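You operate a simulated robot arm through the tools that you are given. There is no shell and no other tool.

You run a simulated robot arm. Do the job below in one go: nothing can be reset, and whatever is moved stays where it is left.

## Task
Put things in order on the trough end of bench 2. At the end: the blue collar is in the small grey tray; the red lock-out tag (marked "OFF") stands where the yellow grease pad stood; the idler roller with the red head stands where the blue collar stood; the yellow grease pad stands where the idler roller with the red head stood; the former block from the trough end of bench 2 stands on top of the white weight card (marked "0.300 KG"); whatever was shut is shut again. Leave all else as you found it, and nothing knocked over. Set down upright: blue collar.
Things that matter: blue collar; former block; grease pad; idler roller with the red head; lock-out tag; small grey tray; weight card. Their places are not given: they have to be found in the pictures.

Only the result counts: the job must be done as asked and must still hold three seconds after the hand-in. Knocking over, shifting, dropping, spilling or breaking anything else fails it.

## Robot
A 6-joint arm with a two-finger gripper, fixed in place. Base frame: the origin is at the foot of the arm, x ahead of it, y to its left, z up; the work surface is at about z = 0. Lengths are in m, angles in rad, forces in N, time in s.
With the tool pointing down near the work surface it reaches from about 0.18 to 0.48 m from the base axis. Its first joint turns from -1.152 to 1.152 rad. Payload 1.76 kg.
The tool frame sits at the grasp point between the pads (the TCP): z along the fingers, y along the line on which they close. The tips reach 0.029 m beyond it. The gripper opens to 0.082 m; its body begins 0.058 m behind the TCP.
Orientation is that of the tool frame in the base frame, as a unit quaternion [x, y, z, w]. With the fingers straight down and closing along the base's y, the tool's x points along the base's -x, its y along +y and its z along -z.

## Interface
- The arm moves only by the tool apply_moves. Its argument "deltas" is a list of rows, each a list of 7 numbers: the turn, a rotation vector about the base's x, y, z in units of 8 degrees (1.0 is 8 degrees), then the shift along the base's x, y, z in units of 40 mm (1.0 is 40 mm), then the opening, from 0 (shut) to 1 (fully open). In form: [[ax, ay, az, tx, ty, tz, gripper], ...]. A call has 1 to 20 rows; each row shifts and turns the commanded pose from where the row before left it. A call with a number of a shift or a turn outside -1 to 1 is refused whole. A row lasts 0.2 s, in which the tool goes at most 0.05 m and 0.15 rad; a call with a longer step from one row to the next is refused whole, and so is a gripper value outside its range. A pose out of reach is approached as far as the arm can. The call stops where the force on the tool passes 40 N (or 10 N more than at its start, if that is more) or the arm is blocked; 0.2 s more then pass. Each finger travels about 0.2035 m/s and halts on what it meets, pressing with about 21 N; the grip force reading is that of the motor and also rises with nothing between the fingers. The clock runs only during rows and for 0.2 s after the last one: add rows that do not move to give the fingers time. It gives the time, the measured TCP pose, the force on the tool (base axes), the opening and the grip force at its end, in the units of the frame above (readings bear some noise), with the torque about the TCP (base axes, N m) and any sound that the robot's microphone picked up.
- Cameras (640 x 400 px; columns grow to the right, rows downward): "scene" is fixed at [0.054, 0.3342, 0.4186]; the picture's right is [-0.77, -0.63, 0.00], its down [-0.40, 0.49, -0.78] and it looks along [0.49, -0.60, -0.63] (base axes); focal length 214 px, centre (320, 200). "wrist" rides on the gripper at [0.079, 0.004, -0.089] in the tool frame; the picture's right is [-0.05, 1.00, 0.00], its down [-0.71, -0.04, -0.71] and it looks along [-0.71, -0.04, 0.71] (tool axes); focal length 256 px, centre (320, 200).
- snapshot(camera): a new picture of that camera. The clock stands still meanwhile.
- pixel_to_xyz(camera, pixels): for up to 12 pixels [column, row] of the newest picture of that camera ("zoom" is the newest enlarged one), the place [x, y, z] in the base frame of the surface seen there, good to about 0.002 m. The clock stands still meanwhile.
- enlarge(camera, box): a new picture of the part [left, top, right, bottom] of that camera's present view, enlarged. The clock stands still meanwhile.
- close_job(): hands the job in; it is judged then, once.

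Unless the task says otherwise, let go and move clear before handing in.

The tools are called after "Request:" by a JSON object that holds its "name" and its "arguments". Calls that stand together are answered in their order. apply_moves: Moves the arm, as the interface text tells. Its arguments: {"type":"object","properties":{"deltas":{"type":"array"}},"required":["deltas"]} The other tools are called the same way: snapshot (camera) takes a picture; pixel_to_xyz (camera, pixels) gives the place of the surface under pixels of a picture; enlarge (camera, box) takes an enlarged picture of a part of a camera's view; close_job () hands the job in.

At the start:

```text
time: 0.0
ee_pos: [0.2842, -0.0596, 0.2947]
ee_rot: [0.0, 1.0, 0.0, 0.0]
contact_force: [0.6, 0.4, 0.0]
torque: [-0.01, 0.01, 0.01]
opening: 0.0821
gripper_force: 0.0
```

scene: 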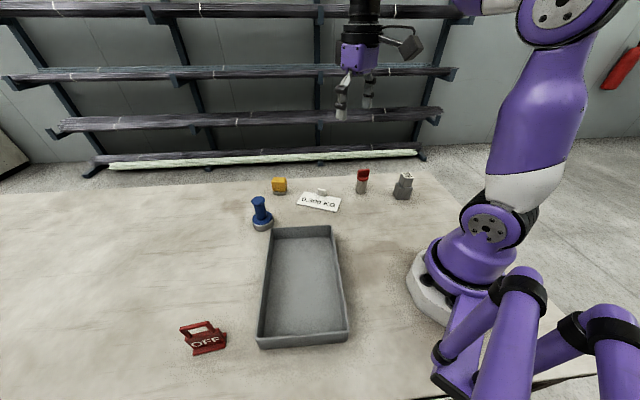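
wrist: 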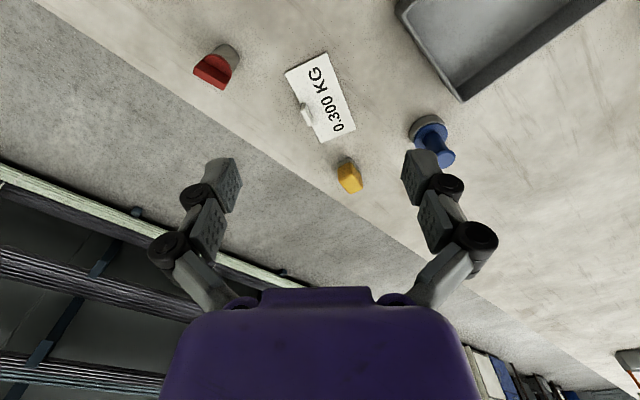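

The scene shows the blue collar near (262,215), the yellow pad (280,186), the white card (318,201), the red-headed roller (362,181), the grey block (403,186), the tray (303,285) and the red OFF tag (203,338). I'll enlarge these regions for detail.

Request:
{"name": "enlarge", "arguments": {"camera": "scene", "box": [235, 160, 435, 285]}}

Request:
{"name": "enlarge", "arguments": {"camera": "scene", "box": [150, 220, 390, 370]}}

Request:
{"name": "enlarge", "arguments": {"camera": "wrist", "box": [160, 0, 480, 200]}}

```text
3.20 times, centred on (335, 222) of scene
```

zoom: 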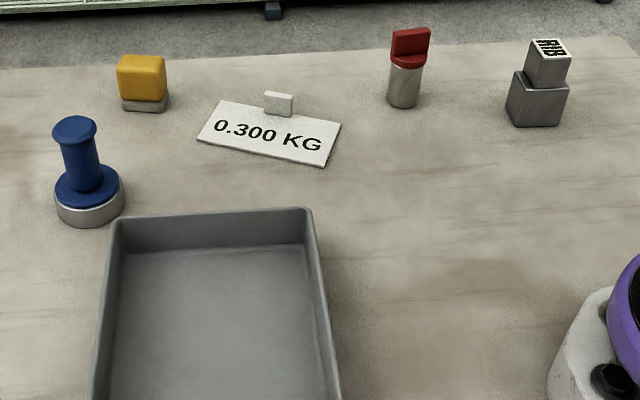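

```text
2.67 times, centred on (270, 295) of scene
```

zoom: 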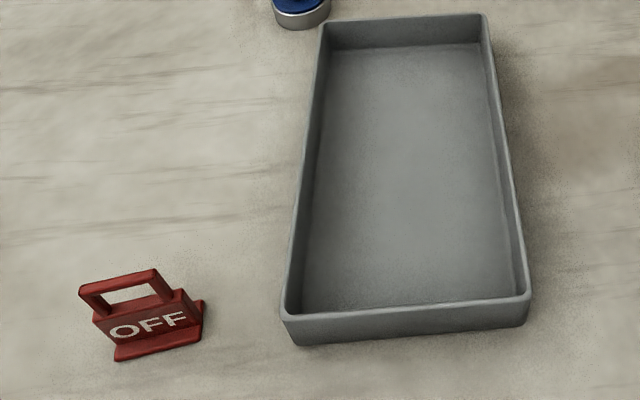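

```text
2.00 times, centred on (320, 100) of wrist
```

zoom: 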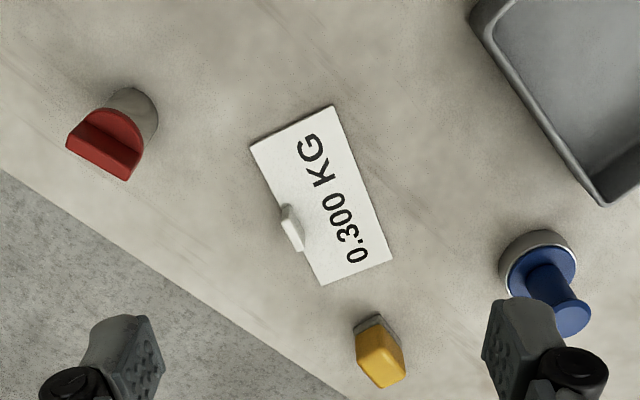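

The zooms show each item clearly: the block is marked "RIB", the card has a small handle tab, and the tag has a bail handle. I'll measure points on the objects in the wrist zoom and the scene view.

Request:
{"name": "pixel_to_xyz", "arguments": {"camera": "zoom", "pixels": [[250, 147], [332, 106], [393, 258], [322, 284], [291, 228], [291, 212], [302, 245], [570, 315], [545, 250], [380, 365], [368, 326], [105, 140]]}}

Request:
{"name": "pixel_to_xyz", "arguments": {"camera": "scene", "pixels": [[258.5, 199], [263, 228], [262, 216], [279, 181], [280, 193], [362, 170], [362, 190], [404, 176], [402, 190], [400, 197], [203, 338], [303, 285]]}}

Request:
{"name": "enlarge", "arguments": {"camera": "scene", "box": [235, 165, 299, 235]}}

```text
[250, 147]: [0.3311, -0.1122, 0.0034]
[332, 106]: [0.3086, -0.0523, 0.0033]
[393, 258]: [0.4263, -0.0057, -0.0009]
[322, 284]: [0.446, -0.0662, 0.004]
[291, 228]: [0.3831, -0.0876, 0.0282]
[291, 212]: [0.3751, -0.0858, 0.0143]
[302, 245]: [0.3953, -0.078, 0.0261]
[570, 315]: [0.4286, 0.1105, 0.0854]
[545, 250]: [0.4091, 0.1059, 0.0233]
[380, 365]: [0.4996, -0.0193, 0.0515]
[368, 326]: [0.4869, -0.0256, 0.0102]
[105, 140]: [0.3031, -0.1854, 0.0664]
```

```text
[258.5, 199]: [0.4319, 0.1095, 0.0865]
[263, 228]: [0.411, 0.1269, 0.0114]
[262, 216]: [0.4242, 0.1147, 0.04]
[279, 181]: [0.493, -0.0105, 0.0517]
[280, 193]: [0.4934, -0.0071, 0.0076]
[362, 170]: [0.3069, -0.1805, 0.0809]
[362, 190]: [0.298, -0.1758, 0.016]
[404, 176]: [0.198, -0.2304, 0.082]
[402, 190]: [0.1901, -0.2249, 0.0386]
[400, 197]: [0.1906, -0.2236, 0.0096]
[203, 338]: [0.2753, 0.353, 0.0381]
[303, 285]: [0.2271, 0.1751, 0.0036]
```

```text
5.71 times, centred on (267, 200) of scene
```

zoom: 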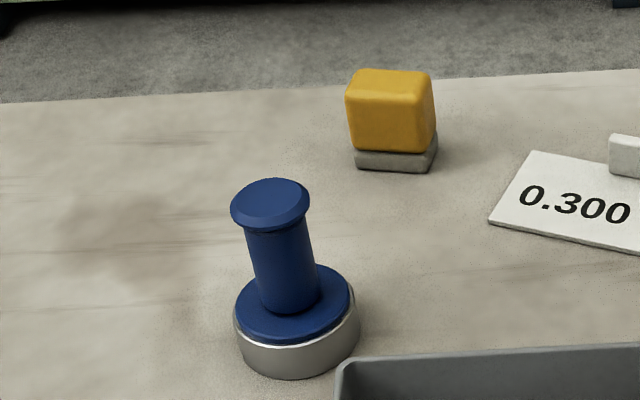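

The pad stands at about (0.495,-0.01), slightly beyond the stated straight-down reach, and the collar at about (0.42,0.115). I'll look closer at the roller, block and tag, and measure the collar and pad edges in this zoom.

Request:
{"name": "pixel_to_xyz", "arguments": {"camera": "zoom", "pixels": [[270, 188], [237, 205], [303, 195], [280, 260], [318, 270], [250, 260], [236, 345], [358, 335], [296, 372], [240, 320], [350, 295], [296, 340]]}}

Request:
{"name": "pixel_to_xyz", "arguments": {"camera": "zoom", "pixels": [[360, 76], [426, 74], [350, 95], [434, 98], [357, 148], [427, 148], [357, 165], [428, 168], [437, 140], [392, 110], [392, 75], [392, 162]]}}

Request:
{"name": "enlarge", "arguments": {"camera": "scene", "box": [345, 160, 425, 210]}}

```text
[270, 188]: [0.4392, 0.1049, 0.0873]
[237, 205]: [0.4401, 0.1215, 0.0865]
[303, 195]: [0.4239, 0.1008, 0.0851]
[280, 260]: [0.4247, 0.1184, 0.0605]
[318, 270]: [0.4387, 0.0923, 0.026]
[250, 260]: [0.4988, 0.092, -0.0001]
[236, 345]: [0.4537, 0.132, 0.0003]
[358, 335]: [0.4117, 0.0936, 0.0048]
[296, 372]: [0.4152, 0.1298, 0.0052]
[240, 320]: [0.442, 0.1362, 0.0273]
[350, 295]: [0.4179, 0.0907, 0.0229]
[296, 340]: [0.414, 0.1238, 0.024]
```

```text
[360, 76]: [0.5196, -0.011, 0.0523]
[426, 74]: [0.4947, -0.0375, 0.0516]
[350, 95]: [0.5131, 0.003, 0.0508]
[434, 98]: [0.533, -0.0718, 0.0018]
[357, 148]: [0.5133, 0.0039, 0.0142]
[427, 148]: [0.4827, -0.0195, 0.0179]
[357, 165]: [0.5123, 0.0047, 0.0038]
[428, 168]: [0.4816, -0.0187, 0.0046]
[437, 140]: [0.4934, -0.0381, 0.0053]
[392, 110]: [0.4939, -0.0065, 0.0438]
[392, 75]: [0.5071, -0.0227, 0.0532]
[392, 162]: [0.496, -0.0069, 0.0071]
```

```text
8.00 times, centred on (385, 185) of scene
```

zoom: 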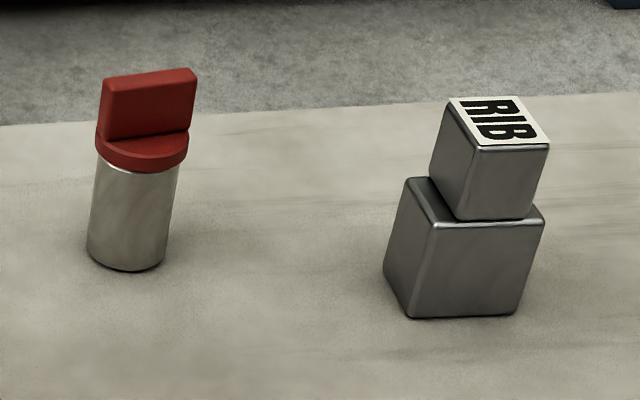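

The pad is about 0.039 x 0.023 x 0.053 m, with a centre near (0.504,-0.017). Next I'll measure the roller and block from this zoom, and get a closer view of the tag.

Request:
{"name": "pixel_to_xyz", "arguments": {"camera": "zoom", "pixels": [[105, 82], [193, 72], [100, 130], [190, 127], [98, 152], [186, 150], [90, 245], [164, 250], [125, 268], [128, 220], [140, 150], [150, 75]]}}

Request:
{"name": "pixel_to_xyz", "arguments": {"camera": "zoom", "pixels": [[450, 102], [516, 99], [547, 143], [478, 143], [408, 180], [435, 224], [542, 222], [410, 314], [517, 312], [387, 270], [460, 215], [535, 207]]}}

Request:
{"name": "enlarge", "arguments": {"camera": "scene", "box": [165, 310, 245, 360]}}

```text
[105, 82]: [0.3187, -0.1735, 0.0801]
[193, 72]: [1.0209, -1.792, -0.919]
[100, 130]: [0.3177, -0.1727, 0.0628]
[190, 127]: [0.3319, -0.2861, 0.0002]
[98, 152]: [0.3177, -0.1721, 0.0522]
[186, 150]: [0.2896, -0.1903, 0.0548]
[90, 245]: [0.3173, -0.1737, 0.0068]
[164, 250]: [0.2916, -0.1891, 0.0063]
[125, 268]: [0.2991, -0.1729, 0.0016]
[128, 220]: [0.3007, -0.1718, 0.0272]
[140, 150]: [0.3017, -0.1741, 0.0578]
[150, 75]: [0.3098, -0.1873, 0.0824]
```

```text
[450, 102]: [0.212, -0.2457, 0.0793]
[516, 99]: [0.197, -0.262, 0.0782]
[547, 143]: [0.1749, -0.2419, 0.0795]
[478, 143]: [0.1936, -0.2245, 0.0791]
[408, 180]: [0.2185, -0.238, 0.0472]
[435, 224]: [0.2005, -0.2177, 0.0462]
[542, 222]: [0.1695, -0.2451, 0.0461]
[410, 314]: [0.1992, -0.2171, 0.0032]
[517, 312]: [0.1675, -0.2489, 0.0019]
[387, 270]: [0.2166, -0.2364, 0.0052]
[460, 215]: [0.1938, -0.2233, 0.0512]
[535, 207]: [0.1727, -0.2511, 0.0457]
```

```text
8.00 times, centred on (205, 335) of scene
```

zoom: 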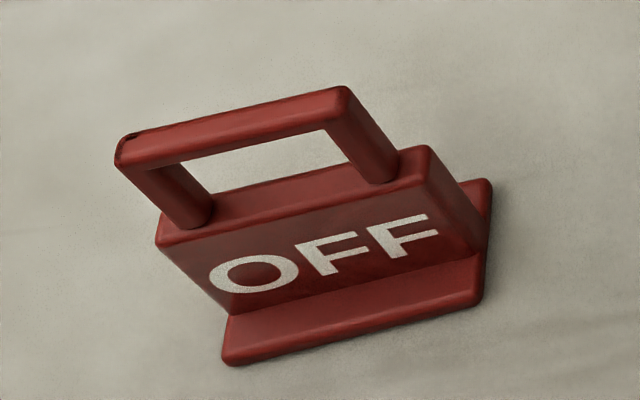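

The block is two-tiered: the lower part is about 0.043 m wide and 0.046 m high, and the upper part is about 0.027 m wide with its top at 0.079 m. Now I'll measure the tag's corners in this zoom, along with the tray's rim and floor.

Request:
{"name": "pixel_to_xyz", "arguments": {"camera": "zoom", "pixels": [[120, 150], [230, 115], [345, 92], [175, 205], [375, 160], [160, 240], [425, 155], [232, 310], [480, 250], [232, 355], [475, 300], [485, 185]]}}

Request:
{"name": "pixel_to_xyz", "arguments": {"camera": "scene", "pixels": [[272, 228], [330, 227], [347, 331], [259, 338], [275, 237], [327, 237], [266, 330], [338, 322], [303, 240], [303, 325], [270, 280], [334, 280]]}}

```text
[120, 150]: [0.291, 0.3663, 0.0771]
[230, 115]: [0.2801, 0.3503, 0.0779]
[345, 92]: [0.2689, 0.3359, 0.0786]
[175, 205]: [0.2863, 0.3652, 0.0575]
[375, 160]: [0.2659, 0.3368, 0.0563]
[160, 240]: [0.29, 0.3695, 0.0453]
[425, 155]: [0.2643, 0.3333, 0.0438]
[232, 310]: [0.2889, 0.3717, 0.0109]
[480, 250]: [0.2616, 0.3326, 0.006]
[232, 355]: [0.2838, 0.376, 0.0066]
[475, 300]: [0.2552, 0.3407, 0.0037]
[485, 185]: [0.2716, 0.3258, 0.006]
```

```text
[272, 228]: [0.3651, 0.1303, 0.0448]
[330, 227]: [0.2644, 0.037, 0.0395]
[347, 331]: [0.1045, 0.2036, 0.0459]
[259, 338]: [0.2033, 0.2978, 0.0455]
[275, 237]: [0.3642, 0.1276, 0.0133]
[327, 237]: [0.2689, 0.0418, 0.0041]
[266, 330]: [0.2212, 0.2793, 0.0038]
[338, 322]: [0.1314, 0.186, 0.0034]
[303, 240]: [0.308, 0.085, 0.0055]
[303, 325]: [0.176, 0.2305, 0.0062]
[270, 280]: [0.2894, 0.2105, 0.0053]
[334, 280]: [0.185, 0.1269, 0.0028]
```

The tag measures about 0.045 x 0.022 m with its handle top at 0.078, centred near (0.278,0.351). The tray's inside spans roughly (0.36,0.13), (0.26,0.04), (0.11,0.20) and (0.20,0.29), with its floor near z=0.004. The collar's axis is near (0.431,0.112), so I'll move above it and look with the wrist camera.

Request:
{"name": "apply_moves", "arguments": {"deltas": [[0, 0, 0, 0.459, 0.536, -0.421, 1], [0, 0, 0, 0.459, 0.536, -0.421, 1], [0, 0, 0, 0.459, 0.536, -0.421, 1], [0, 0, 0, 0.459, 0.536, -0.421, 1], [0, 0, 0, 0.459, 0.536, -0.421, 1], [0, 0, 0, 0.459, 0.536, -0.421, 1], [0, 0, 0, 0.459, 0.536, -0.421, 1], [0, 0, 0, 0.459, 0.536, -0.421, 1], [0, 0, 0, 0, 0, 0, 1]]}}

Request:
{"name": "snapshot", "arguments": {"camera": "wrist"}}

Request:
{"name": "snapshot", "arguments": {"camera": "scene"}}

```text
time: 2.0
ee_pos: [0.4304, 0.1122, 0.1622]
ee_rot: [0.0, 1.0, -0.001, 0.0]
contact_force: [-0.6, 0.2, 0.3]
torque: [0.02, 0.02, 0.01]
opening: 0.082
gripper_force: 0.0
```

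```text
taken
```

wrist: 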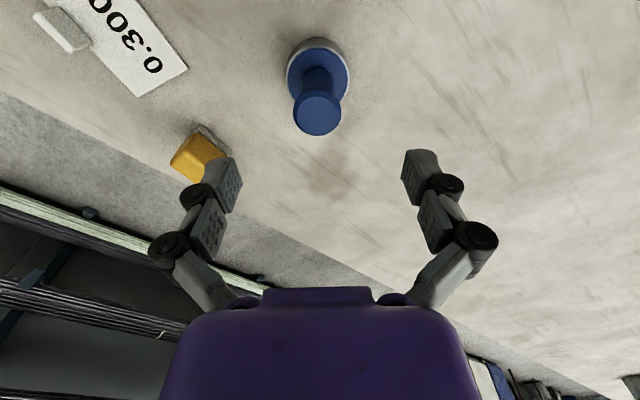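

```text
taken
```

scene: 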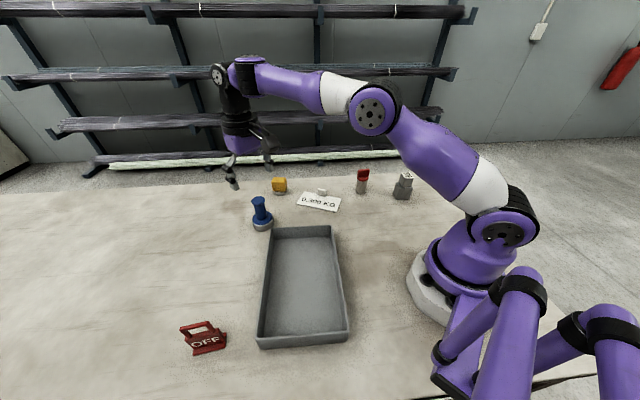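

The tool is above the collar, which appears around (318,75–115) in the wrist view, close to the image centre column. I'll measure its edges before descending.

Request:
{"name": "pixel_to_xyz", "arguments": {"camera": "wrist", "pixels": [[317, 112], [295, 112], [340, 112], [318, 97], [318, 130], [318, 72], [318, 40], [287, 75], [349, 75], [200, 150], [215, 140], [180, 160]]}}

Request:
{"name": "enlarge", "arguments": {"camera": "wrist", "box": [140, 20, 380, 200]}}

```text
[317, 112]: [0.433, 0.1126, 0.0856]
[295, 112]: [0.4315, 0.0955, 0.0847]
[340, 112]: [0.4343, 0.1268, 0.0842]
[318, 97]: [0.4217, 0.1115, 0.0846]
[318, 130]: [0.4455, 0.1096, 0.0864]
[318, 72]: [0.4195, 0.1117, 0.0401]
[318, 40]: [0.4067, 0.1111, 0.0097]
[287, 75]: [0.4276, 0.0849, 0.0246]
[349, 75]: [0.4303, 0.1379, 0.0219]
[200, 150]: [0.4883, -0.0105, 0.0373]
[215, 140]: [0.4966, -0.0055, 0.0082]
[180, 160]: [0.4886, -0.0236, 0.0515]
```

```text
2.22 times, centred on (260, 110) of wrist
```

zoom: 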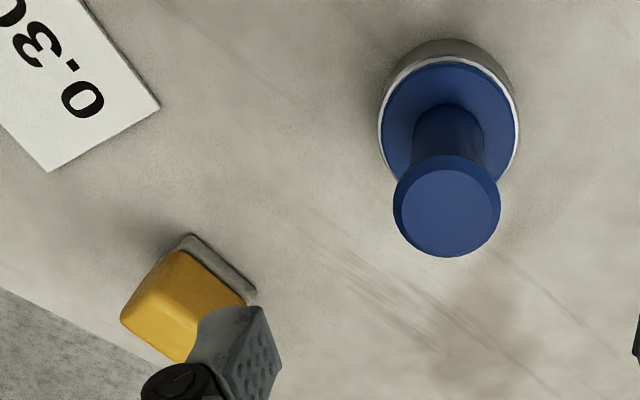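

The collar's flange and ring are centred near (0.434,0.112). I'll descend to TCP z≈0.060, which keeps the tips just above the ring, then close on the stem.

Request:
{"name": "apply_moves", "arguments": {"deltas": [[0, 0, 0, 0.07, 0, -0.8, 1], [0, 0, 0, 0, 0, -0.8, 1], [0, 0, 0, 0, 0, -0.5, 1], [0, 0, 0, 0, 0, -0.44, 1], [0, 0, 0, 0, 0, 0, 1]]}}

Request:
{"name": "snapshot", "arguments": {"camera": "wrist"}}

Request:
{"name": "enlarge", "arguments": {"camera": "scene", "box": [200, 130, 330, 240]}}

```text
time: 3.2
ee_pos: [0.4342, 0.1101, 0.0596]
ee_rot: [0.001, 1.0, 0.0, 0.0]
contact_force: [0.1, 0.3, 0.6]
torque: [0.0, -0.01, 0.01]
opening: 0.082
gripper_force: 0.1
```

```text
taken
```

wrist: 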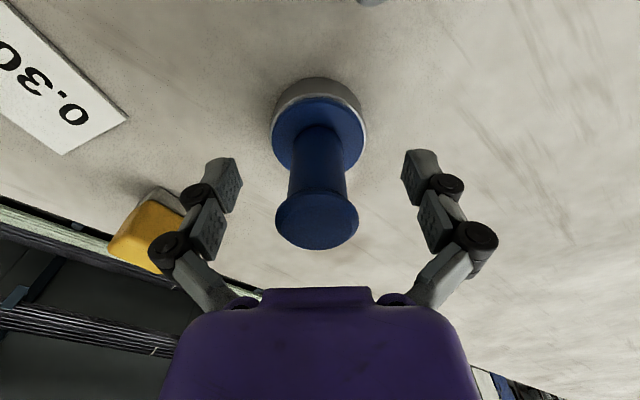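

```text
3.64 times, centred on (265, 185) of scene
```

zoom: 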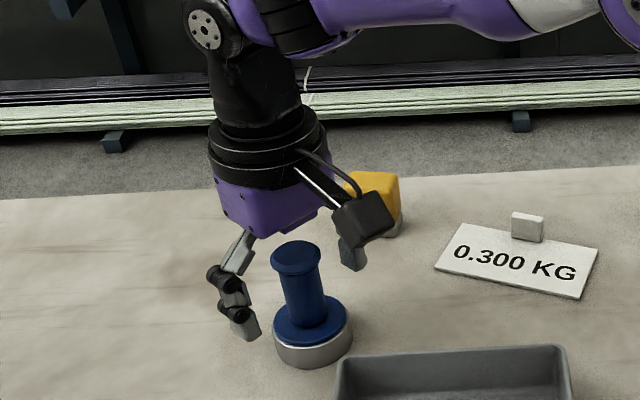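

The tips straddle the stem at z=0.0596 with the collar centred between the fingers. Closing the gripper now.

Request:
{"name": "apply_moves", "arguments": {"deltas": [[0, 0, 0, 0, 0.04, 0, 1], [0, 0, 0, 0, 0, 0, 0], [0, 0, 0, 0, 0, 0, 0], [0, 0, 0, 0, 0, 0, 0]]}}

Request:
{"name": "snapshot", "arguments": {"camera": "wrist"}}

```text
time: 4.2
ee_pos: [0.4346, 0.1097, 0.0598]
ee_rot: [0.001, 1.0, 0.001, 0.0]
contact_force: [2.3, -4.0, 9.7]
torque: [0.03, -0.15, -0.06]
opening: 0.0312
gripper_force: 20.7
```

```text
taken
```

wrist: 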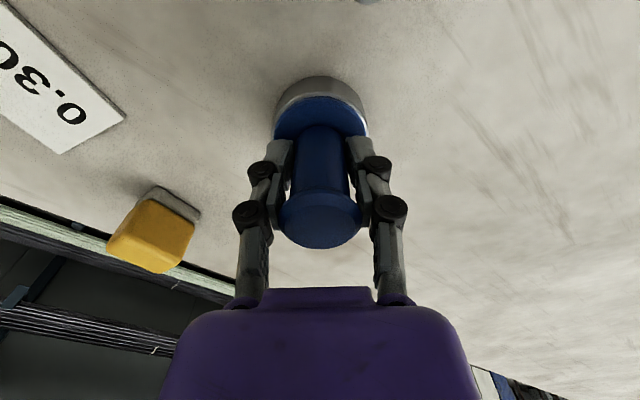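

The grip closed at 0.031 on the collar with about 21 N. I'll lift a little and check that it comes along cleanly.

Request:
{"name": "apply_moves", "arguments": {"deltas": [[0, 0, 0, 0, 0, 0.15, 0], [0, 0, 0, 0, 0, 0.3, 0], [0, 0, 0, 0, 0, 0.4, 0], [0, 0, 0, 0, 0, 0, 0]]}}

Request:
{"name": "snapshot", "arguments": {"camera": "wrist"}}

Request:
{"name": "enlarge", "arguments": {"camera": "scene", "box": [200, 130, 330, 240]}}

```text
time: 5.2
ee_pos: [0.4337, 0.1119, 0.0933]
ee_rot: [0.0, 1.0, -0.001, 0.0]
contact_force: [-0.4, 0.5, -1.6]
torque: [0.07, 0.02, 0.02]
opening: 0.0309
gripper_force: 21.1
```

```text
taken
```

wrist: 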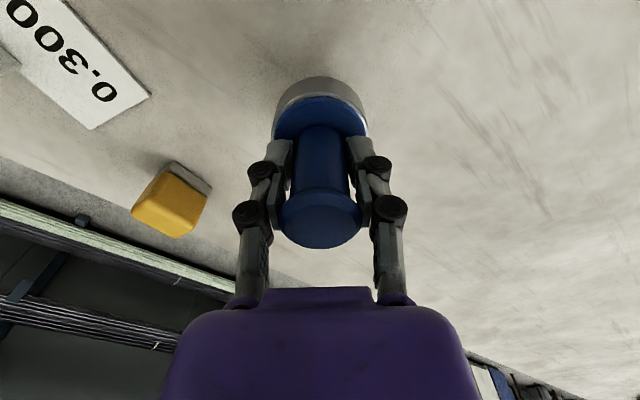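

```text
3.64 times, centred on (265, 185) of scene
```

zoom: 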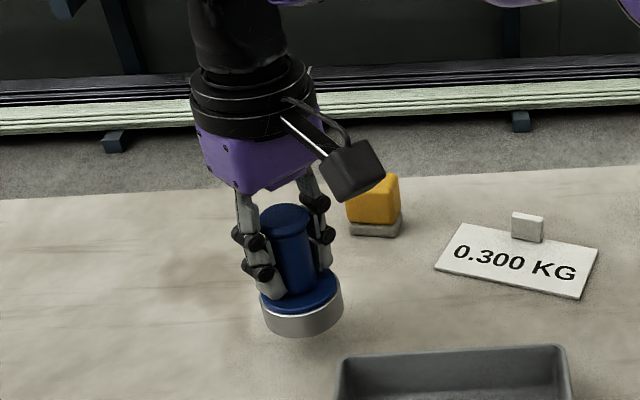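

The collar hangs upright in the grip. I'll raise it to z≈0.15 to clear the tray rim, carry it over the tray centre at (0.235,0.167), and descend partway.

Request:
{"name": "apply_moves", "arguments": {"deltas": [[0, 0, 0, 0, 0, 0.7, 0], [0, 0, 0, 0, 0, 0.7, 0], [0, 0, 0, -0.5, 0.138, 0, 0], [0, 0, 0, -0.75, 0.206, 0, 0], [0, 0, 0, -0.75, 0.206, 0, 0], [0, 0, 0, -0.75, 0.206, 0, 0], [0, 0, 0, -0.75, 0.206, 0, 0], [0, 0, 0, -0.75, 0.206, 0, 0], [0, 0, 0, -0.5, 0.138, 0, 0], [0, 0, 0, -0.225, 0.069, 0, 0], [0, 0, 0, 0, 0, -0.5, 0], [0, 0, 0, 0, 0, -0.5, 0], [0, 0, 0, 0, 0, 0, 0]]}}

Request:
{"name": "snapshot", "arguments": {"camera": "scene"}}

Request:
{"name": "snapshot", "arguments": {"camera": "wrist"}}

```text
time: 8.0
ee_pos: [0.2356, 0.167, 0.1087]
ee_rot: [0.0, 1.0, 0.001, -0.001]
contact_force: [0.4, -0.8, -1.5]
torque: [0.0, -0.03, 0.01]
opening: 0.031
gripper_force: 21.1
```

```text
taken
```

scene: 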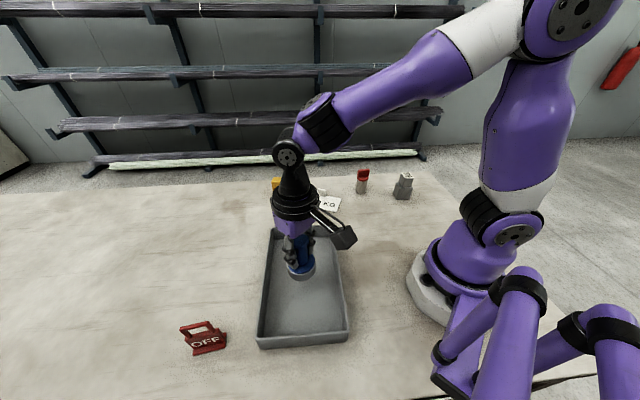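

```text
taken
```

wrist: 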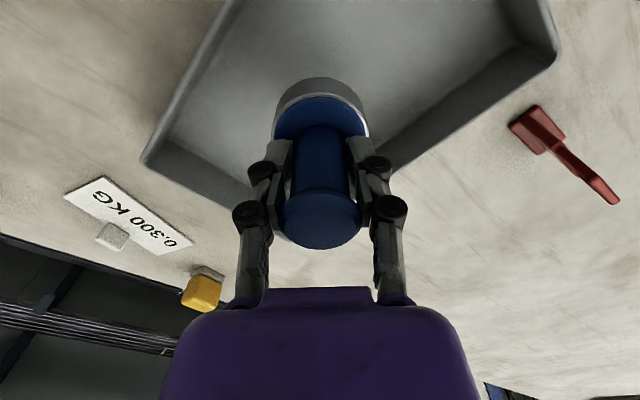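

The collar is over the tray's middle with its bottom at about z=0.049. I'll descend slowly towards the floor and watch the force.

Request:
{"name": "apply_moves", "arguments": {"deltas": [[0, 0, 0, 0, 0, -0.45, 0], [0, 0, 0, 0, 0, -0.35, 0], [0, 0, 0, 0, 0, -0.12, 0], [0, 0, 0, 0, 0, -0.06, 0], [0, 0, 0, 0, 0, 0, 0]]}}

```text
time: 9.2
ee_pos: [0.2365, 0.1669, 0.0701]
ee_rot: [0.0, 1.0, 0.0, 0.0]
contact_force: [0.1, 0.7, -1.6]
torque: [-0.03, 0.0, 0.01]
opening: 0.031
gripper_force: 20.8
```

No contact yet: the force is still just the weight at z=0.070. I'll go down in 2 mm steps.

Request:
{"name": "apply_moves", "arguments": {"deltas": [[0, 0, 0, 0, 0, -0.05, 0], [0, 0, 0, 0, 0, -0.05, 0], [0, 0, 0, 0, 0, -0.04, 0], [0, 0, 0, 0, 0, 0, 0]]}}

```text
time: 10.2
ee_pos: [0.2355, 0.1677, 0.063]
ee_rot: [0.0, 1.0, -0.001, 0.002]
contact_force: [-3.9, -1.9, 9.9]
torque: [-0.03, -0.06, -0.01]
opening: 0.031
gripper_force: 21.0
```

Contact registered at z=0.063, where the force rose to about 10 N, so the collar rests on the tray floor. I'll open the gripper and lift straight up.

Request:
{"name": "apply_moves", "arguments": {"deltas": [[0, 0, 0, 0, 0, 0.02, 0.2], [0, 0, 0, 0, 0, 0, 0.55], [0, 0, 0, 0, 0, 0, 0.9], [0, 0, 0, 0, 0, 0, 1], [0, 0, 0, 0, 0, 0.5, 1], [0, 0, 0, 0, 0, 0.8, 1], [0, 0, 0, 0, 0, 0.9, 1], [0, 0, 0, 0, 0, 0.8, 1], [0, 0, 0, 0, 0, 0, 1]]}}

Request:
{"name": "snapshot", "arguments": {"camera": "wrist"}}

Request:
{"name": "enlarge", "arguments": {"camera": "scene", "box": [235, 160, 435, 350]}}

```text
time: 12.2
ee_pos: [0.2368, 0.1679, 0.1856]
ee_rot: [0.001, 1.0, 0.0, 0.0]
contact_force: [0.3, 0.3, -0.2]
torque: [0.01, -0.01, 0.03]
opening: 0.0819
gripper_force: 0.2
```

```text
taken
```

wrist: 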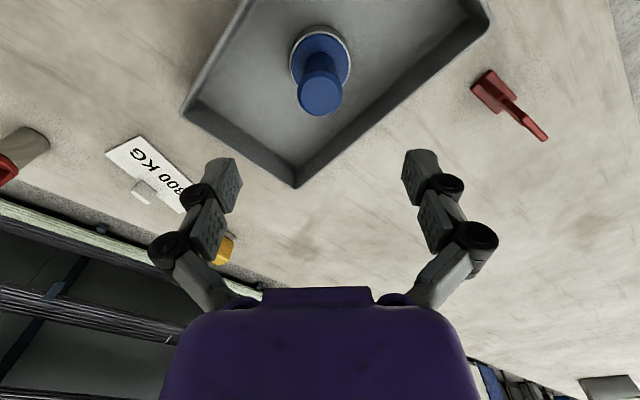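

```text
2.11 times, centred on (335, 255) of scene
```

zoom: 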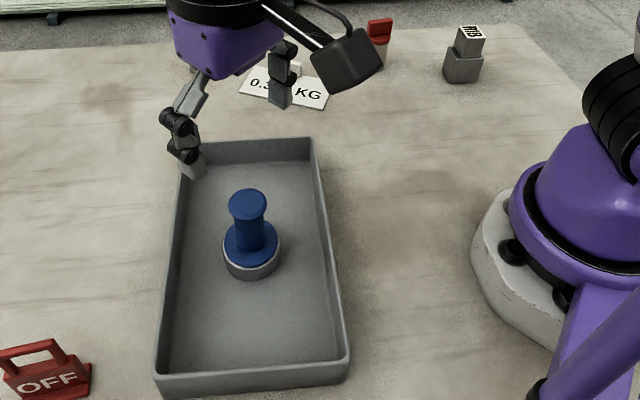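

The collar now stands upright in the tray. Next I'll move above the red-headed roller near (0.305,-0.183).

Request:
{"name": "apply_moves", "arguments": {"deltas": [[0, 0, 0, 0.17, -0.877, 0.036, 1], [0, 0, 0, 0.17, -0.877, 0.036, 1], [0, 0, 0, 0.17, -0.877, 0.036, 1], [0, 0, 0, 0.17, -0.877, 0.036, 1], [0, 0, 0, 0.17, -0.877, 0.036, 1], [0, 0, 0, 0.17, -0.877, 0.036, 1], [0, 0, 0, 0.17, -0.877, 0, 1], [0, 0, 0, 0.17, -0.877, 0, 1], [0, 0, 0, 0.17, -0.877, 0, 1], [0, 0, 0, 0.17, -0.877, 0, 1], [0, 0, 0, 0, 0, -0.4, 1], [0, 0, 0, 0, 0, 0, 1]]}}

Request:
{"name": "snapshot", "arguments": {"camera": "wrist"}}

Request:
{"name": "enlarge", "arguments": {"camera": "wrist", "box": [160, 0, 480, 200]}}

```text
time: 14.8
ee_pos: [0.304, -0.1828, 0.1778]
ee_rot: [0.0, 1.0, 0.0, -0.001]
contact_force: [-0.1, 0.1, 0.2]
torque: [-0.03, 0.02, 0.0]
opening: 0.0819
gripper_force: 0.0
```

```text
taken
```

wrist: 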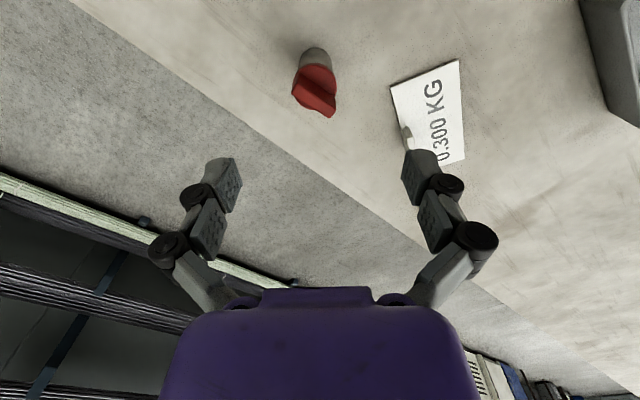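

```text
2.00 times, centred on (320, 100) of wrist
```

zoom: 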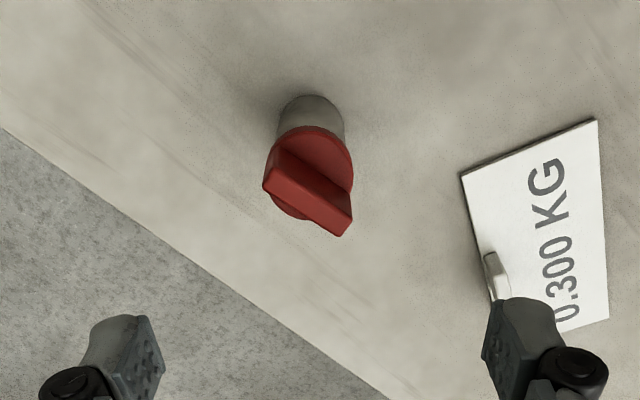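

The roller's red wing appears at about (315,90) in the wrist picture, with the card off to the right. I'll measure the head and cylinder edges.

Request:
{"name": "pixel_to_xyz", "arguments": {"camera": "zoom", "pixels": [[272, 170], [340, 222], [308, 195], [266, 190], [330, 232], [310, 140], [280, 125], [343, 125], [311, 98], [311, 110], [350, 180], [275, 150]]}}

Request:
{"name": "pixel_to_xyz", "arguments": {"camera": "zoom", "pixels": [[462, 174], [596, 120], [608, 317], [485, 254], [497, 254], [490, 275], [508, 290], [550, 200], [300, 150], [290, 175], [320, 205], [305, 183]]}}

```text
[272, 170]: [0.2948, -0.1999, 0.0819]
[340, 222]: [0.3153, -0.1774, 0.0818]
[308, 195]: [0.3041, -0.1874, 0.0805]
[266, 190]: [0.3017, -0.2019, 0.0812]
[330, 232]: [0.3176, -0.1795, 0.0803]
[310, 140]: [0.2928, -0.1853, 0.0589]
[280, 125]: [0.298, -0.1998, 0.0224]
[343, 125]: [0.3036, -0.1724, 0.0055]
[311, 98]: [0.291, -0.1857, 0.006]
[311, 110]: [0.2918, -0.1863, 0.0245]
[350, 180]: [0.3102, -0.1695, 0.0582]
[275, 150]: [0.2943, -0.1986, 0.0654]
```

```text
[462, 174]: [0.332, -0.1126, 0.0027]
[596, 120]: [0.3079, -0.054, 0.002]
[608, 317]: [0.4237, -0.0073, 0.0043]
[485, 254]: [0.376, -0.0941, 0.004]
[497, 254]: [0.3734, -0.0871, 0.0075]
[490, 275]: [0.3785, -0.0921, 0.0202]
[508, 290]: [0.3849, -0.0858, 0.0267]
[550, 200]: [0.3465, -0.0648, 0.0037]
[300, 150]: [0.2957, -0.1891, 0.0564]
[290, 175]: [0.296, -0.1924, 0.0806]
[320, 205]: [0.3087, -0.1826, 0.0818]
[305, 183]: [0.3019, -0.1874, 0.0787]
```

The roller's axis is near (0.305,-0.187), the cylinder is about 0.028 m across, and the head top is at 0.082. I'll descend around it to TCP z≈0.040.

Request:
{"name": "apply_moves", "arguments": {"deltas": [[0, 0, 0, 0.025, -0.1, -0.8, 1], [0, 0, 0, 0, 0, -0.8, 1], [0, 0, 0, 0, 0, -0.8, 1], [0, 0, 0, 0, 0, -0.6, 1], [0, 0, 0, 0, 0, -0.445, 1], [0, 0, 0, 0, 0, 0, 1]]}}

Request:
{"name": "snapshot", "arguments": {"camera": "wrist"}}

Request:
{"name": "enlarge", "arguments": {"camera": "scene", "box": [300, 130, 430, 230]}}

```text
time: 16.2
ee_pos: [0.3033, -0.1869, 0.0399]
ee_rot: [0.0, 1.0, 0.0, 0.0]
contact_force: [0.3, -1.2, 0.1]
torque: [-0.01, 0.01, 0.0]
opening: 0.082
gripper_force: 0.0
```

```text
taken
```

wrist: 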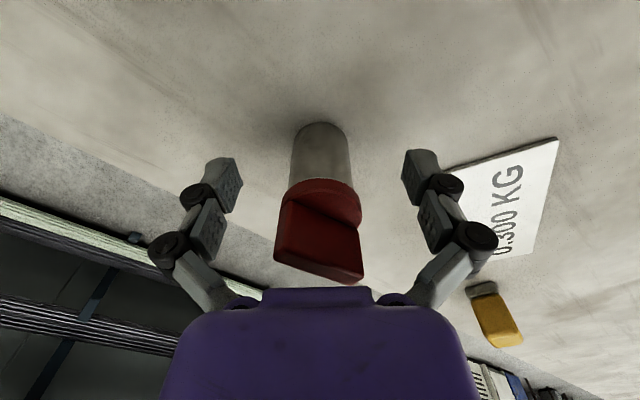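

```text
4.00 times, centred on (365, 180) of scene
```

zoom: 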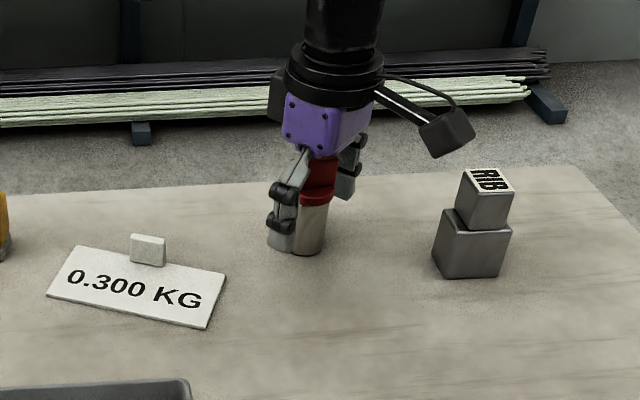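

The roller is centred between the fingers and its head clears the gripper body. Closing and lifting slightly.

Request:
{"name": "apply_moves", "arguments": {"deltas": [[0, 0, 0, 0, 0, 0, 0], [0, 0, 0, 0, 0, 0, 0], [0, 0, 0, 0, 0, 0, 0], [0, 0, 0, 0, 0, 0.15, 0], [0, 0, 0, 0, 0, 0.3, 0], [0, 0, 0, 0, 0, 0.4, 0], [0, 0, 0, 0, 0, 0, 0]]}}

Request:
{"name": "snapshot", "arguments": {"camera": "wrist"}}

Request:
{"name": "enlarge", "arguments": {"camera": "scene", "box": [300, 130, 430, 230]}}

```text
time: 17.8
ee_pos: [0.3052, -0.1871, 0.0759]
ee_rot: [0.0, 1.0, 0.0, 0.0]
contact_force: [0.4, 0.9, -1.7]
torque: [0.0, 0.01, -0.04]
opening: 0.0333
gripper_force: 20.8
```

```text
taken
```

wrist: 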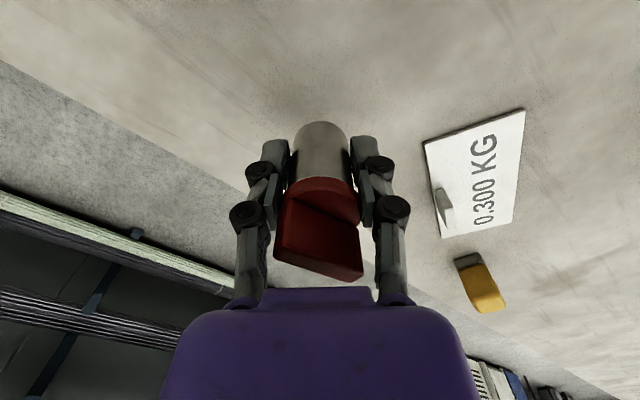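

```text
4.00 times, centred on (365, 180) of scene
```

zoom: 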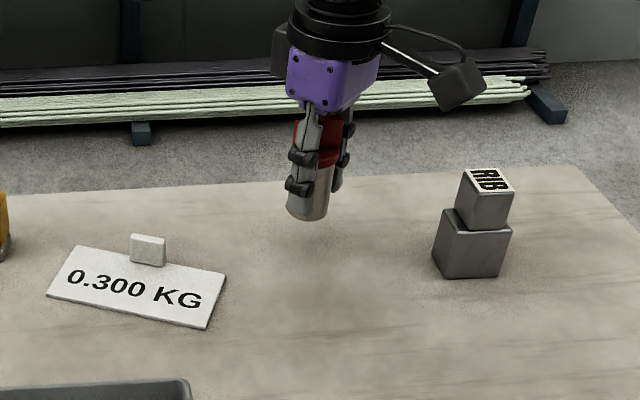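

The roller is held upright. I'll lift it to z≈0.15, carry it to the collar's former spot at (0.434,0.112), and come down partway.

Request:
{"name": "apply_moves", "arguments": {"deltas": [[0, 0, 0, 0, 0, 0.9, 0], [0, 0, 0, 0, 0, 0.95, 0], [0, 0, 0, 0.2, 0.5, 0, 0], [0, 0, 0, 0.358, 0.831, 0, 0], [0, 0, 0, 0.358, 0.831, 0, 0], [0, 0, 0, 0.358, 0.831, 0, 0], [0, 0, 0, 0.358, 0.831, 0, 0], [0, 0, 0, 0.358, 0.831, 0, 0], [0, 0, 0, 0.358, 0.831, 0, 0], [0, 0, 0, 0.358, 0.831, 0, 0], [0, 0, 0, 0.358, 0.831, 0, 0], [0, 0, 0, 0.161, 0.327, 0, 0], [0, 0, 0, 0, 0, -0.8, 0], [0, 0, 0, 0, 0, -0.8, 0], [0, 0, 0, 0, 0, 0, 0]]}}

Request:
{"name": "snapshot", "arguments": {"camera": "wrist"}}

Request:
{"name": "snapshot", "arguments": {"camera": "scene"}}

```text
time: 21.0
ee_pos: [0.4351, 0.1118, 0.0812]
ee_rot: [0.0, 1.0, 0.001, 0.0]
contact_force: [0.0, -0.4, -1.4]
torque: [-0.02, 0.02, -0.02]
opening: 0.0329
gripper_force: 20.7
```

```text
taken
```

wrist: 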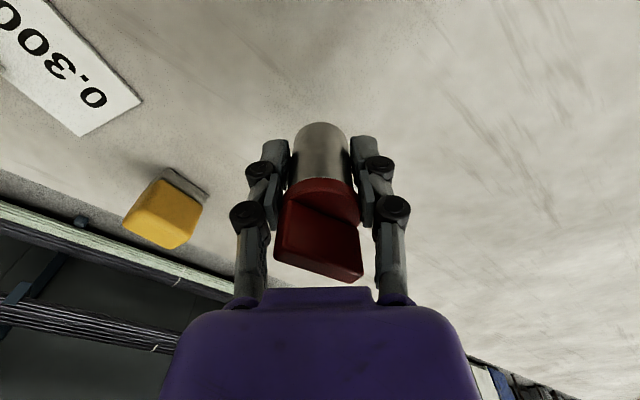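

```text
taken
```

scene: 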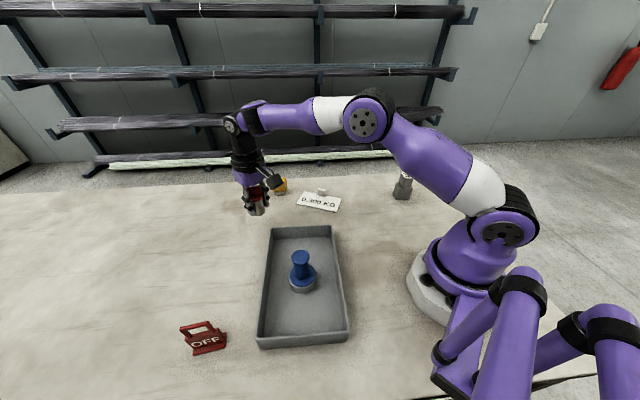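

The roller is over the spot with its bottom at about z=0.04. Lowering it slowly to contact.

Request:
{"name": "apply_moves", "arguments": {"deltas": [[0, 0, 0, -0.02, 0, -0.45, 0], [0, 0, 0, 0, 0, -0.35, 0], [0, 0, 0, 0, 0, -0.1, 0], [0, 0, 0, 0, 0, -0.06, 0], [0, 0, 0, 0, 0, -0.05, 0], [0, 0, 0, 0, 0, 0, 0]]}}

```text
time: 22.4
ee_pos: [0.4334, 0.1105, 0.0427]
ee_rot: [-0.001, 1.0, -0.001, 0.0]
contact_force: [0.2, 1.0, -1.4]
torque: [0.01, 0.01, 0.05]
opening: 0.0332
gripper_force: 20.6
```

No contact yet at z=0.0427. Stepping down in 1–1.5 mm increments.

Request:
{"name": "apply_moves", "arguments": {"deltas": [[0, 0, 0, 0, 0, -0.035, 0], [0, 0, 0, 0, 0, -0.03, 0], [0, 0, 0, 0, 0, 0, 0]]}}

```text
time: 23.2
ee_pos: [0.4325, 0.1112, 0.0406]
ee_rot: [0.001, 1.0, 0.0, 0.001]
contact_force: [-3.9, 0.7, 8.0]
torque: [0.0, -0.03, 0.0]
opening: 0.0331
gripper_force: 21.4
```

The roller touched down at z=0.0406 with about 8 N. Opening the gripper and rising straight up.

Request:
{"name": "apply_moves", "arguments": {"deltas": [[0, 0, 0, 0, 0, 0.02, 0.55], [0, 0, 0, 0, 0, 0, 0.75], [0, 0, 0, 0, 0, 0, 1], [0, 0, 0, 0, 0, 0, 1], [0, 0, 0, 0, 0, 0.5, 1], [0, 0, 0, 0, 0, 0.8, 1], [0, 0, 0, 0, 0, 0.9, 1], [0, 0, 0, 0, 0, 0.9, 1], [0, 0, 0, 0, 0, 0, 1]]}}

Request:
{"name": "snapshot", "arguments": {"camera": "wrist"}}

Request:
{"name": "enlarge", "arguments": {"camera": "scene", "box": [200, 130, 350, 240]}}

```text
time: 25.2
ee_pos: [0.4306, 0.1109, 0.1655]
ee_rot: [0.001, 1.0, 0.0, -0.001]
contact_force: [0.5, 0.1, -0.4]
torque: [-0.02, -0.02, 0.01]
opening: 0.0818
gripper_force: 0.1
```

```text
taken
```

wrist: 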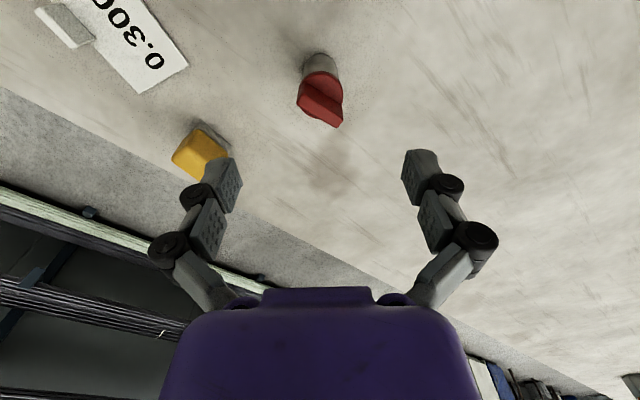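

```text
3.64 times, centred on (275, 185) of scene
```

zoom: 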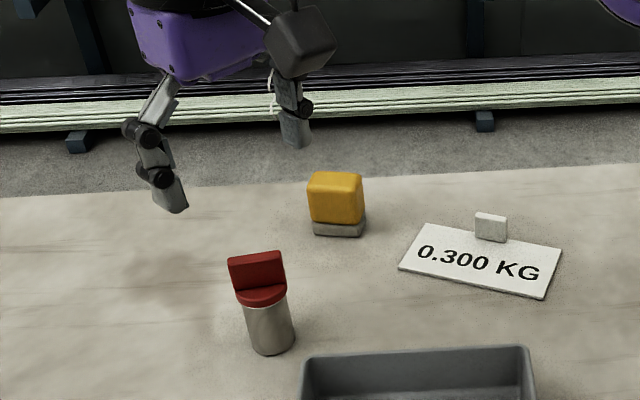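

The roller stands upright on the collar's old spot. I'll move towards the yellow pad, staying high, for a better view of it.

Request:
{"name": "apply_moves", "arguments": {"deltas": [[0, 0, 0, 0, -0.8, 0, 1], [0, 0, 0, 0, -0.8, 0, 1], [0, 0, 0, 0, -0.8, 0, 1], [0, 0, 0, 0, -0.8, 0, 1], [0, 0, 0, 0, 0, 0, 1]]}}

Request:
{"name": "snapshot", "arguments": {"camera": "wrist"}}

Request:
{"name": "enlarge", "arguments": {"camera": "wrist", "box": [240, 20, 400, 180]}}

```text
time: 26.4
ee_pos: [0.4314, -0.0166, 0.1652]
ee_rot: [0.0, 1.0, 0.0, 0.0]
contact_force: [-1.0, 0.2, -0.2]
torque: [-0.02, 0.0, 0.01]
opening: 0.0817
gripper_force: 0.0
```

```text
taken
```

wrist: 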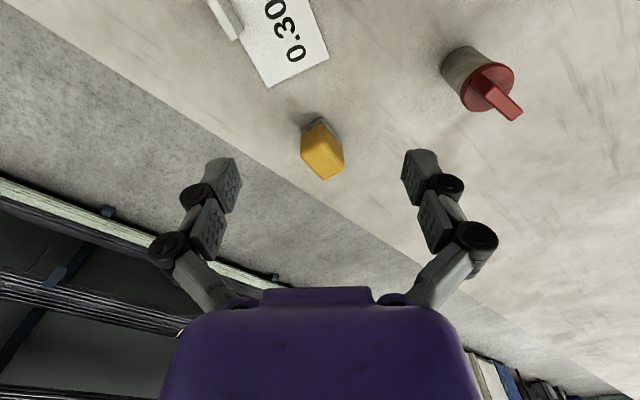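

```text
2.50 times, centred on (320, 100) of wrist
```

zoom: 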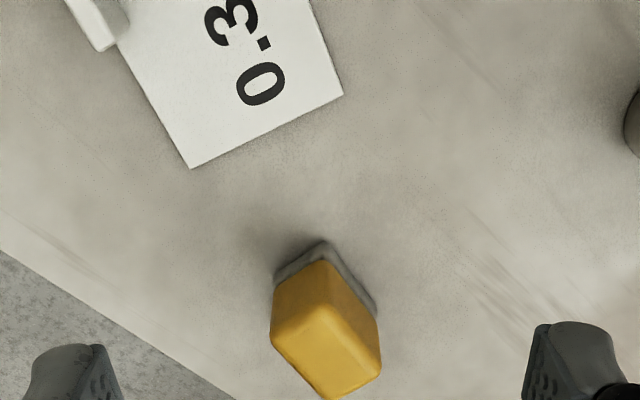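

The pad sits at about (322,148) in the wrist view with its near corner pointing to the robot. I'll measure its corners here.

Request:
{"name": "pixel_to_xyz", "arguments": {"camera": "zoom", "pixels": [[276, 332], [325, 308], [377, 368], [328, 395], [325, 246], [277, 278], [375, 310], [300, 300], [350, 310], [325, 350], [325, 262], [191, 167]]}}

Request:
{"name": "pixel_to_xyz", "arguments": {"camera": "wrist", "pixels": [[478, 92], [508, 106], [480, 70], [460, 60], [455, 85], [490, 80]]}}

```text
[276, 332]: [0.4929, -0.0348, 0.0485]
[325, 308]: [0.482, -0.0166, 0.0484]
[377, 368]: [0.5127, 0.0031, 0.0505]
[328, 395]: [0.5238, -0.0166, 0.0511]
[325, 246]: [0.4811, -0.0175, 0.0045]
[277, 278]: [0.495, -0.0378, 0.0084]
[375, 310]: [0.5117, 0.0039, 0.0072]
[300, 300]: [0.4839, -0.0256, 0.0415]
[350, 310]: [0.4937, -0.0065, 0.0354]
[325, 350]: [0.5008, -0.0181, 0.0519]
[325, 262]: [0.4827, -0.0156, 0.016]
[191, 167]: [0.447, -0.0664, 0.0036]
```

```text
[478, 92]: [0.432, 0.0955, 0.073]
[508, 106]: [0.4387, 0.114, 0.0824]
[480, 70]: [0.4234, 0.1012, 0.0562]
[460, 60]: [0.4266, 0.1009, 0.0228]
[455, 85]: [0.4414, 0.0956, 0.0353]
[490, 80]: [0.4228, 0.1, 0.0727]
```

The pad's centre is (0.503,-0.017), with its long side along (0.82,0.57), so I want to close along (−0.57,0.82). That needs a yaw of +34.7°. I'll yaw at height and move outward to test the straight-down reach at 0.503.

Request:
{"name": "apply_moves", "arguments": {"deltas": [[0, 0, 0.868, 0, 0, 0, 1], [0, 0, 0.868, 0, 0, 0, 1], [0, 0, 0.868, 0, 0, 0, 1], [0, 0, 0.868, 0.3, 0, -0.2, 1], [0, 0, 0.868, 0.5, 0, -0.3, 1], [0, 0, 0, 0.5, 0, -0.3, 1], [0, 0, 0, 0.5, 0, -0.1, 1], [0, 0, 0, 0, 0, 0, 1], [0, 0, 0, 0, 0, 0, 1]]}}

Request:
{"name": "snapshot", "arguments": {"camera": "wrist"}}

Request:
{"name": "snapshot", "arguments": {"camera": "scene"}}

```text
time: 28.4
ee_pos: [0.465, -0.0152, 0.145]
ee_rot: [-0.298, 0.955, -0.001, 0.001]
contact_force: [0.5, -0.4, -0.3]
torque: [0.0, 0.02, -0.03]
opening: 0.0821
gripper_force: 0.2
out of reach, approached as far as the arm can: row 6, 7
```

```text
taken
```

wrist: 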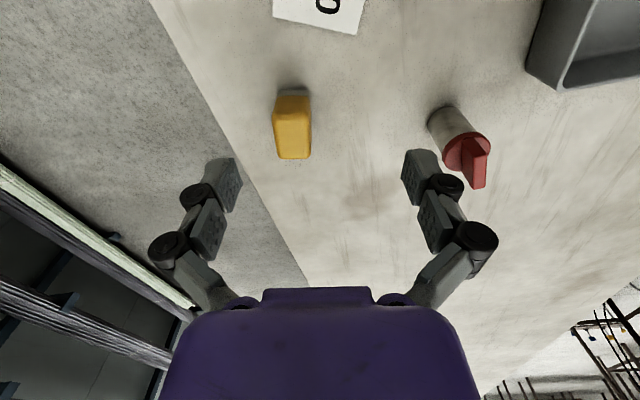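

```text
taken
```

scene: 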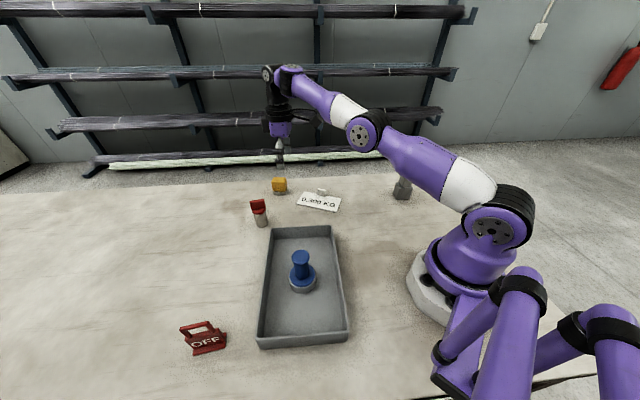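

Straight down, the arm stopped at x≈0.465 (rows 6 and 7 out of reach), so a tilt is needed. I'll tilt the tool outward about the closing axis, which keeps the finger pads vertical, and read where the command stands.

Request:
{"name": "apply_moves", "arguments": {"deltas": [[0.38, -0.548, 0, -0.3, 0, 0, 1], [0.38, -0.548, 0, -0.2, 0, 0, 1], [0.38, -0.548, 0, 0, 0, 0, 1], [0, 0, 0, 0, 0, 0, 1]]}}

```text
time: 29.4
ee_pos: [0.4434, -0.0164, 0.1451]
ee_rot: [-0.295, 0.945, 0.041, 0.134]
contact_force: [0.3, 0.5, 1.1]
torque: [0.0, 0.01, -0.01]
opening: 0.0819
gripper_force: 0.0
```

The tilt worked: the tool axis is now (0.23,0.16,-0.96), and the TCP is at (0.443,-0.016,0.145). I'll try to move out above the pad with this tilt.

Request:
{"name": "apply_moves", "arguments": {"deltas": [[0, 0, 0, 0.375, 0, -0.15, 1], [0, 0, 0, 0.375, 0, -0.15, 1], [0, 0, 0, 0.375, 0, -0.15, 1], [0, 0, 0, 0.375, 0, -0.15, 1], [0, 0, 0, 0, 0, 0, 1]]}}

```text
time: 30.6
ee_pos: [0.4993, -0.0196, 0.1177]
ee_rot: [-0.294, 0.946, 0.04, 0.133]
contact_force: [-0.1, 0.3, -1.0]
torque: [-0.02, 0.0, 0.02]
opening: 0.0818
gripper_force: 0.1
out of reach, approached as far as the arm can: row 4
```

It reached (0.499,-0.020) at z=0.118. Reach grows lower down, so I'll descend to z≈0.08 while correcting to (0.503,-0.017), then check the view.

Request:
{"name": "apply_moves", "arguments": {"deltas": [[0, 0, 0, 0, 0.03, -0.4, 1], [0, 0, 0, 0.05, 0.035, -0.4, 1], [0, 0, 0, 0.045, 0, -0.1, 1], [0, 0, 0, 0, 0, 0, 1]]}}

Request:
{"name": "snapshot", "arguments": {"camera": "wrist"}}

Request:
{"name": "enlarge", "arguments": {"camera": "scene", "box": [210, 110, 350, 230]}}

```text
time: 31.6
ee_pos: [0.5026, -0.0183, 0.0821]
ee_rot: [-0.295, 0.945, 0.042, 0.133]
contact_force: [-0.8, 0.1, -0.6]
torque: [-0.01, 0.0, 0.0]
opening: 0.0819
gripper_force: 0.0
```

```text
taken
```

wrist: 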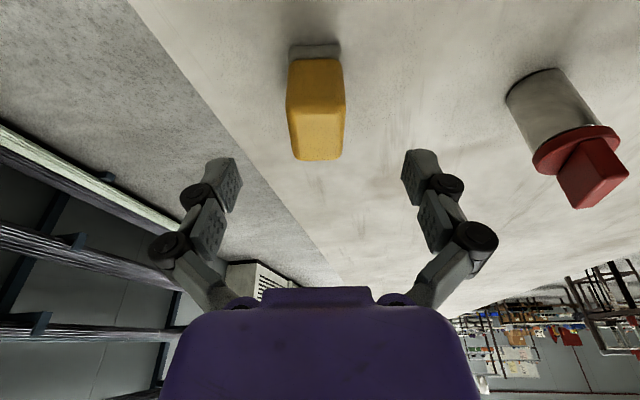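

```text
3.33 times, centred on (280, 170) of scene
```

zoom: 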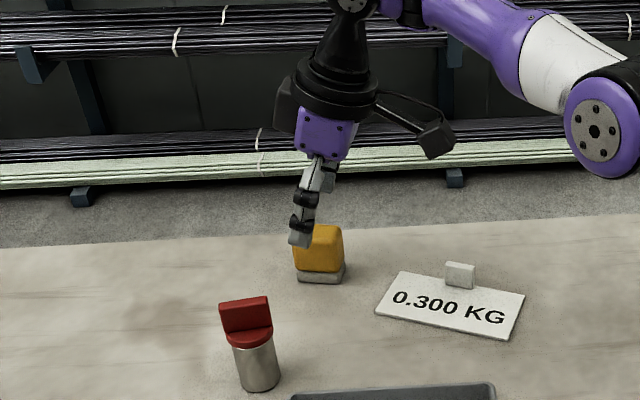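

The pad's sides are parallel to the fingers and it is centred at column ~317. Descending to z≈0.038.

Request:
{"name": "apply_moves", "arguments": {"deltas": [[0, 0, 0, 0, 0.02, -0.5, 1], [0, 0, 0, 0, 0, -0.4, 1], [0, 0, 0, 0, 0, -0.2, 1], [0, 0, 0, 0, 0, 0, 1]]}}

Request:
{"name": "snapshot", "arguments": {"camera": "wrist"}}

Request:
{"name": "enlarge", "arguments": {"camera": "scene", "box": [210, 110, 350, 230]}}

```text
time: 32.6
ee_pos: [0.5054, -0.0178, 0.0393]
ee_rot: [-0.296, 0.945, 0.043, 0.132]
contact_force: [0.2, 0.8, -0.2]
torque: [0.01, -0.02, 0.0]
opening: 0.0821
gripper_force: 0.1
out of reach, approached as far as the arm can: row 3
```

```text
taken
```

wrist: 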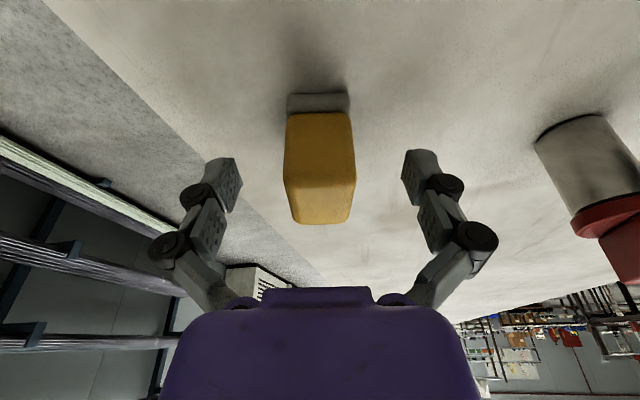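

```text
3.33 times, centred on (280, 170) of scene
```

zoom: 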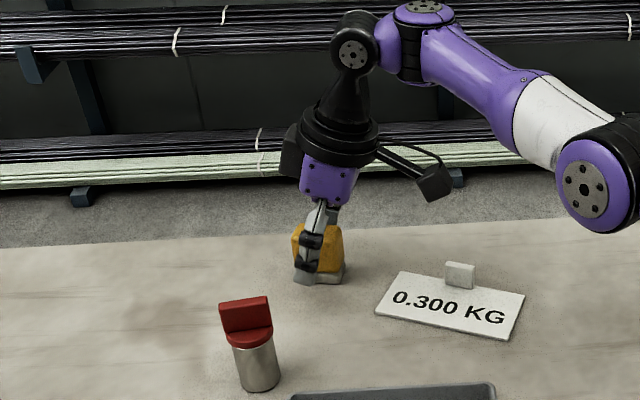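

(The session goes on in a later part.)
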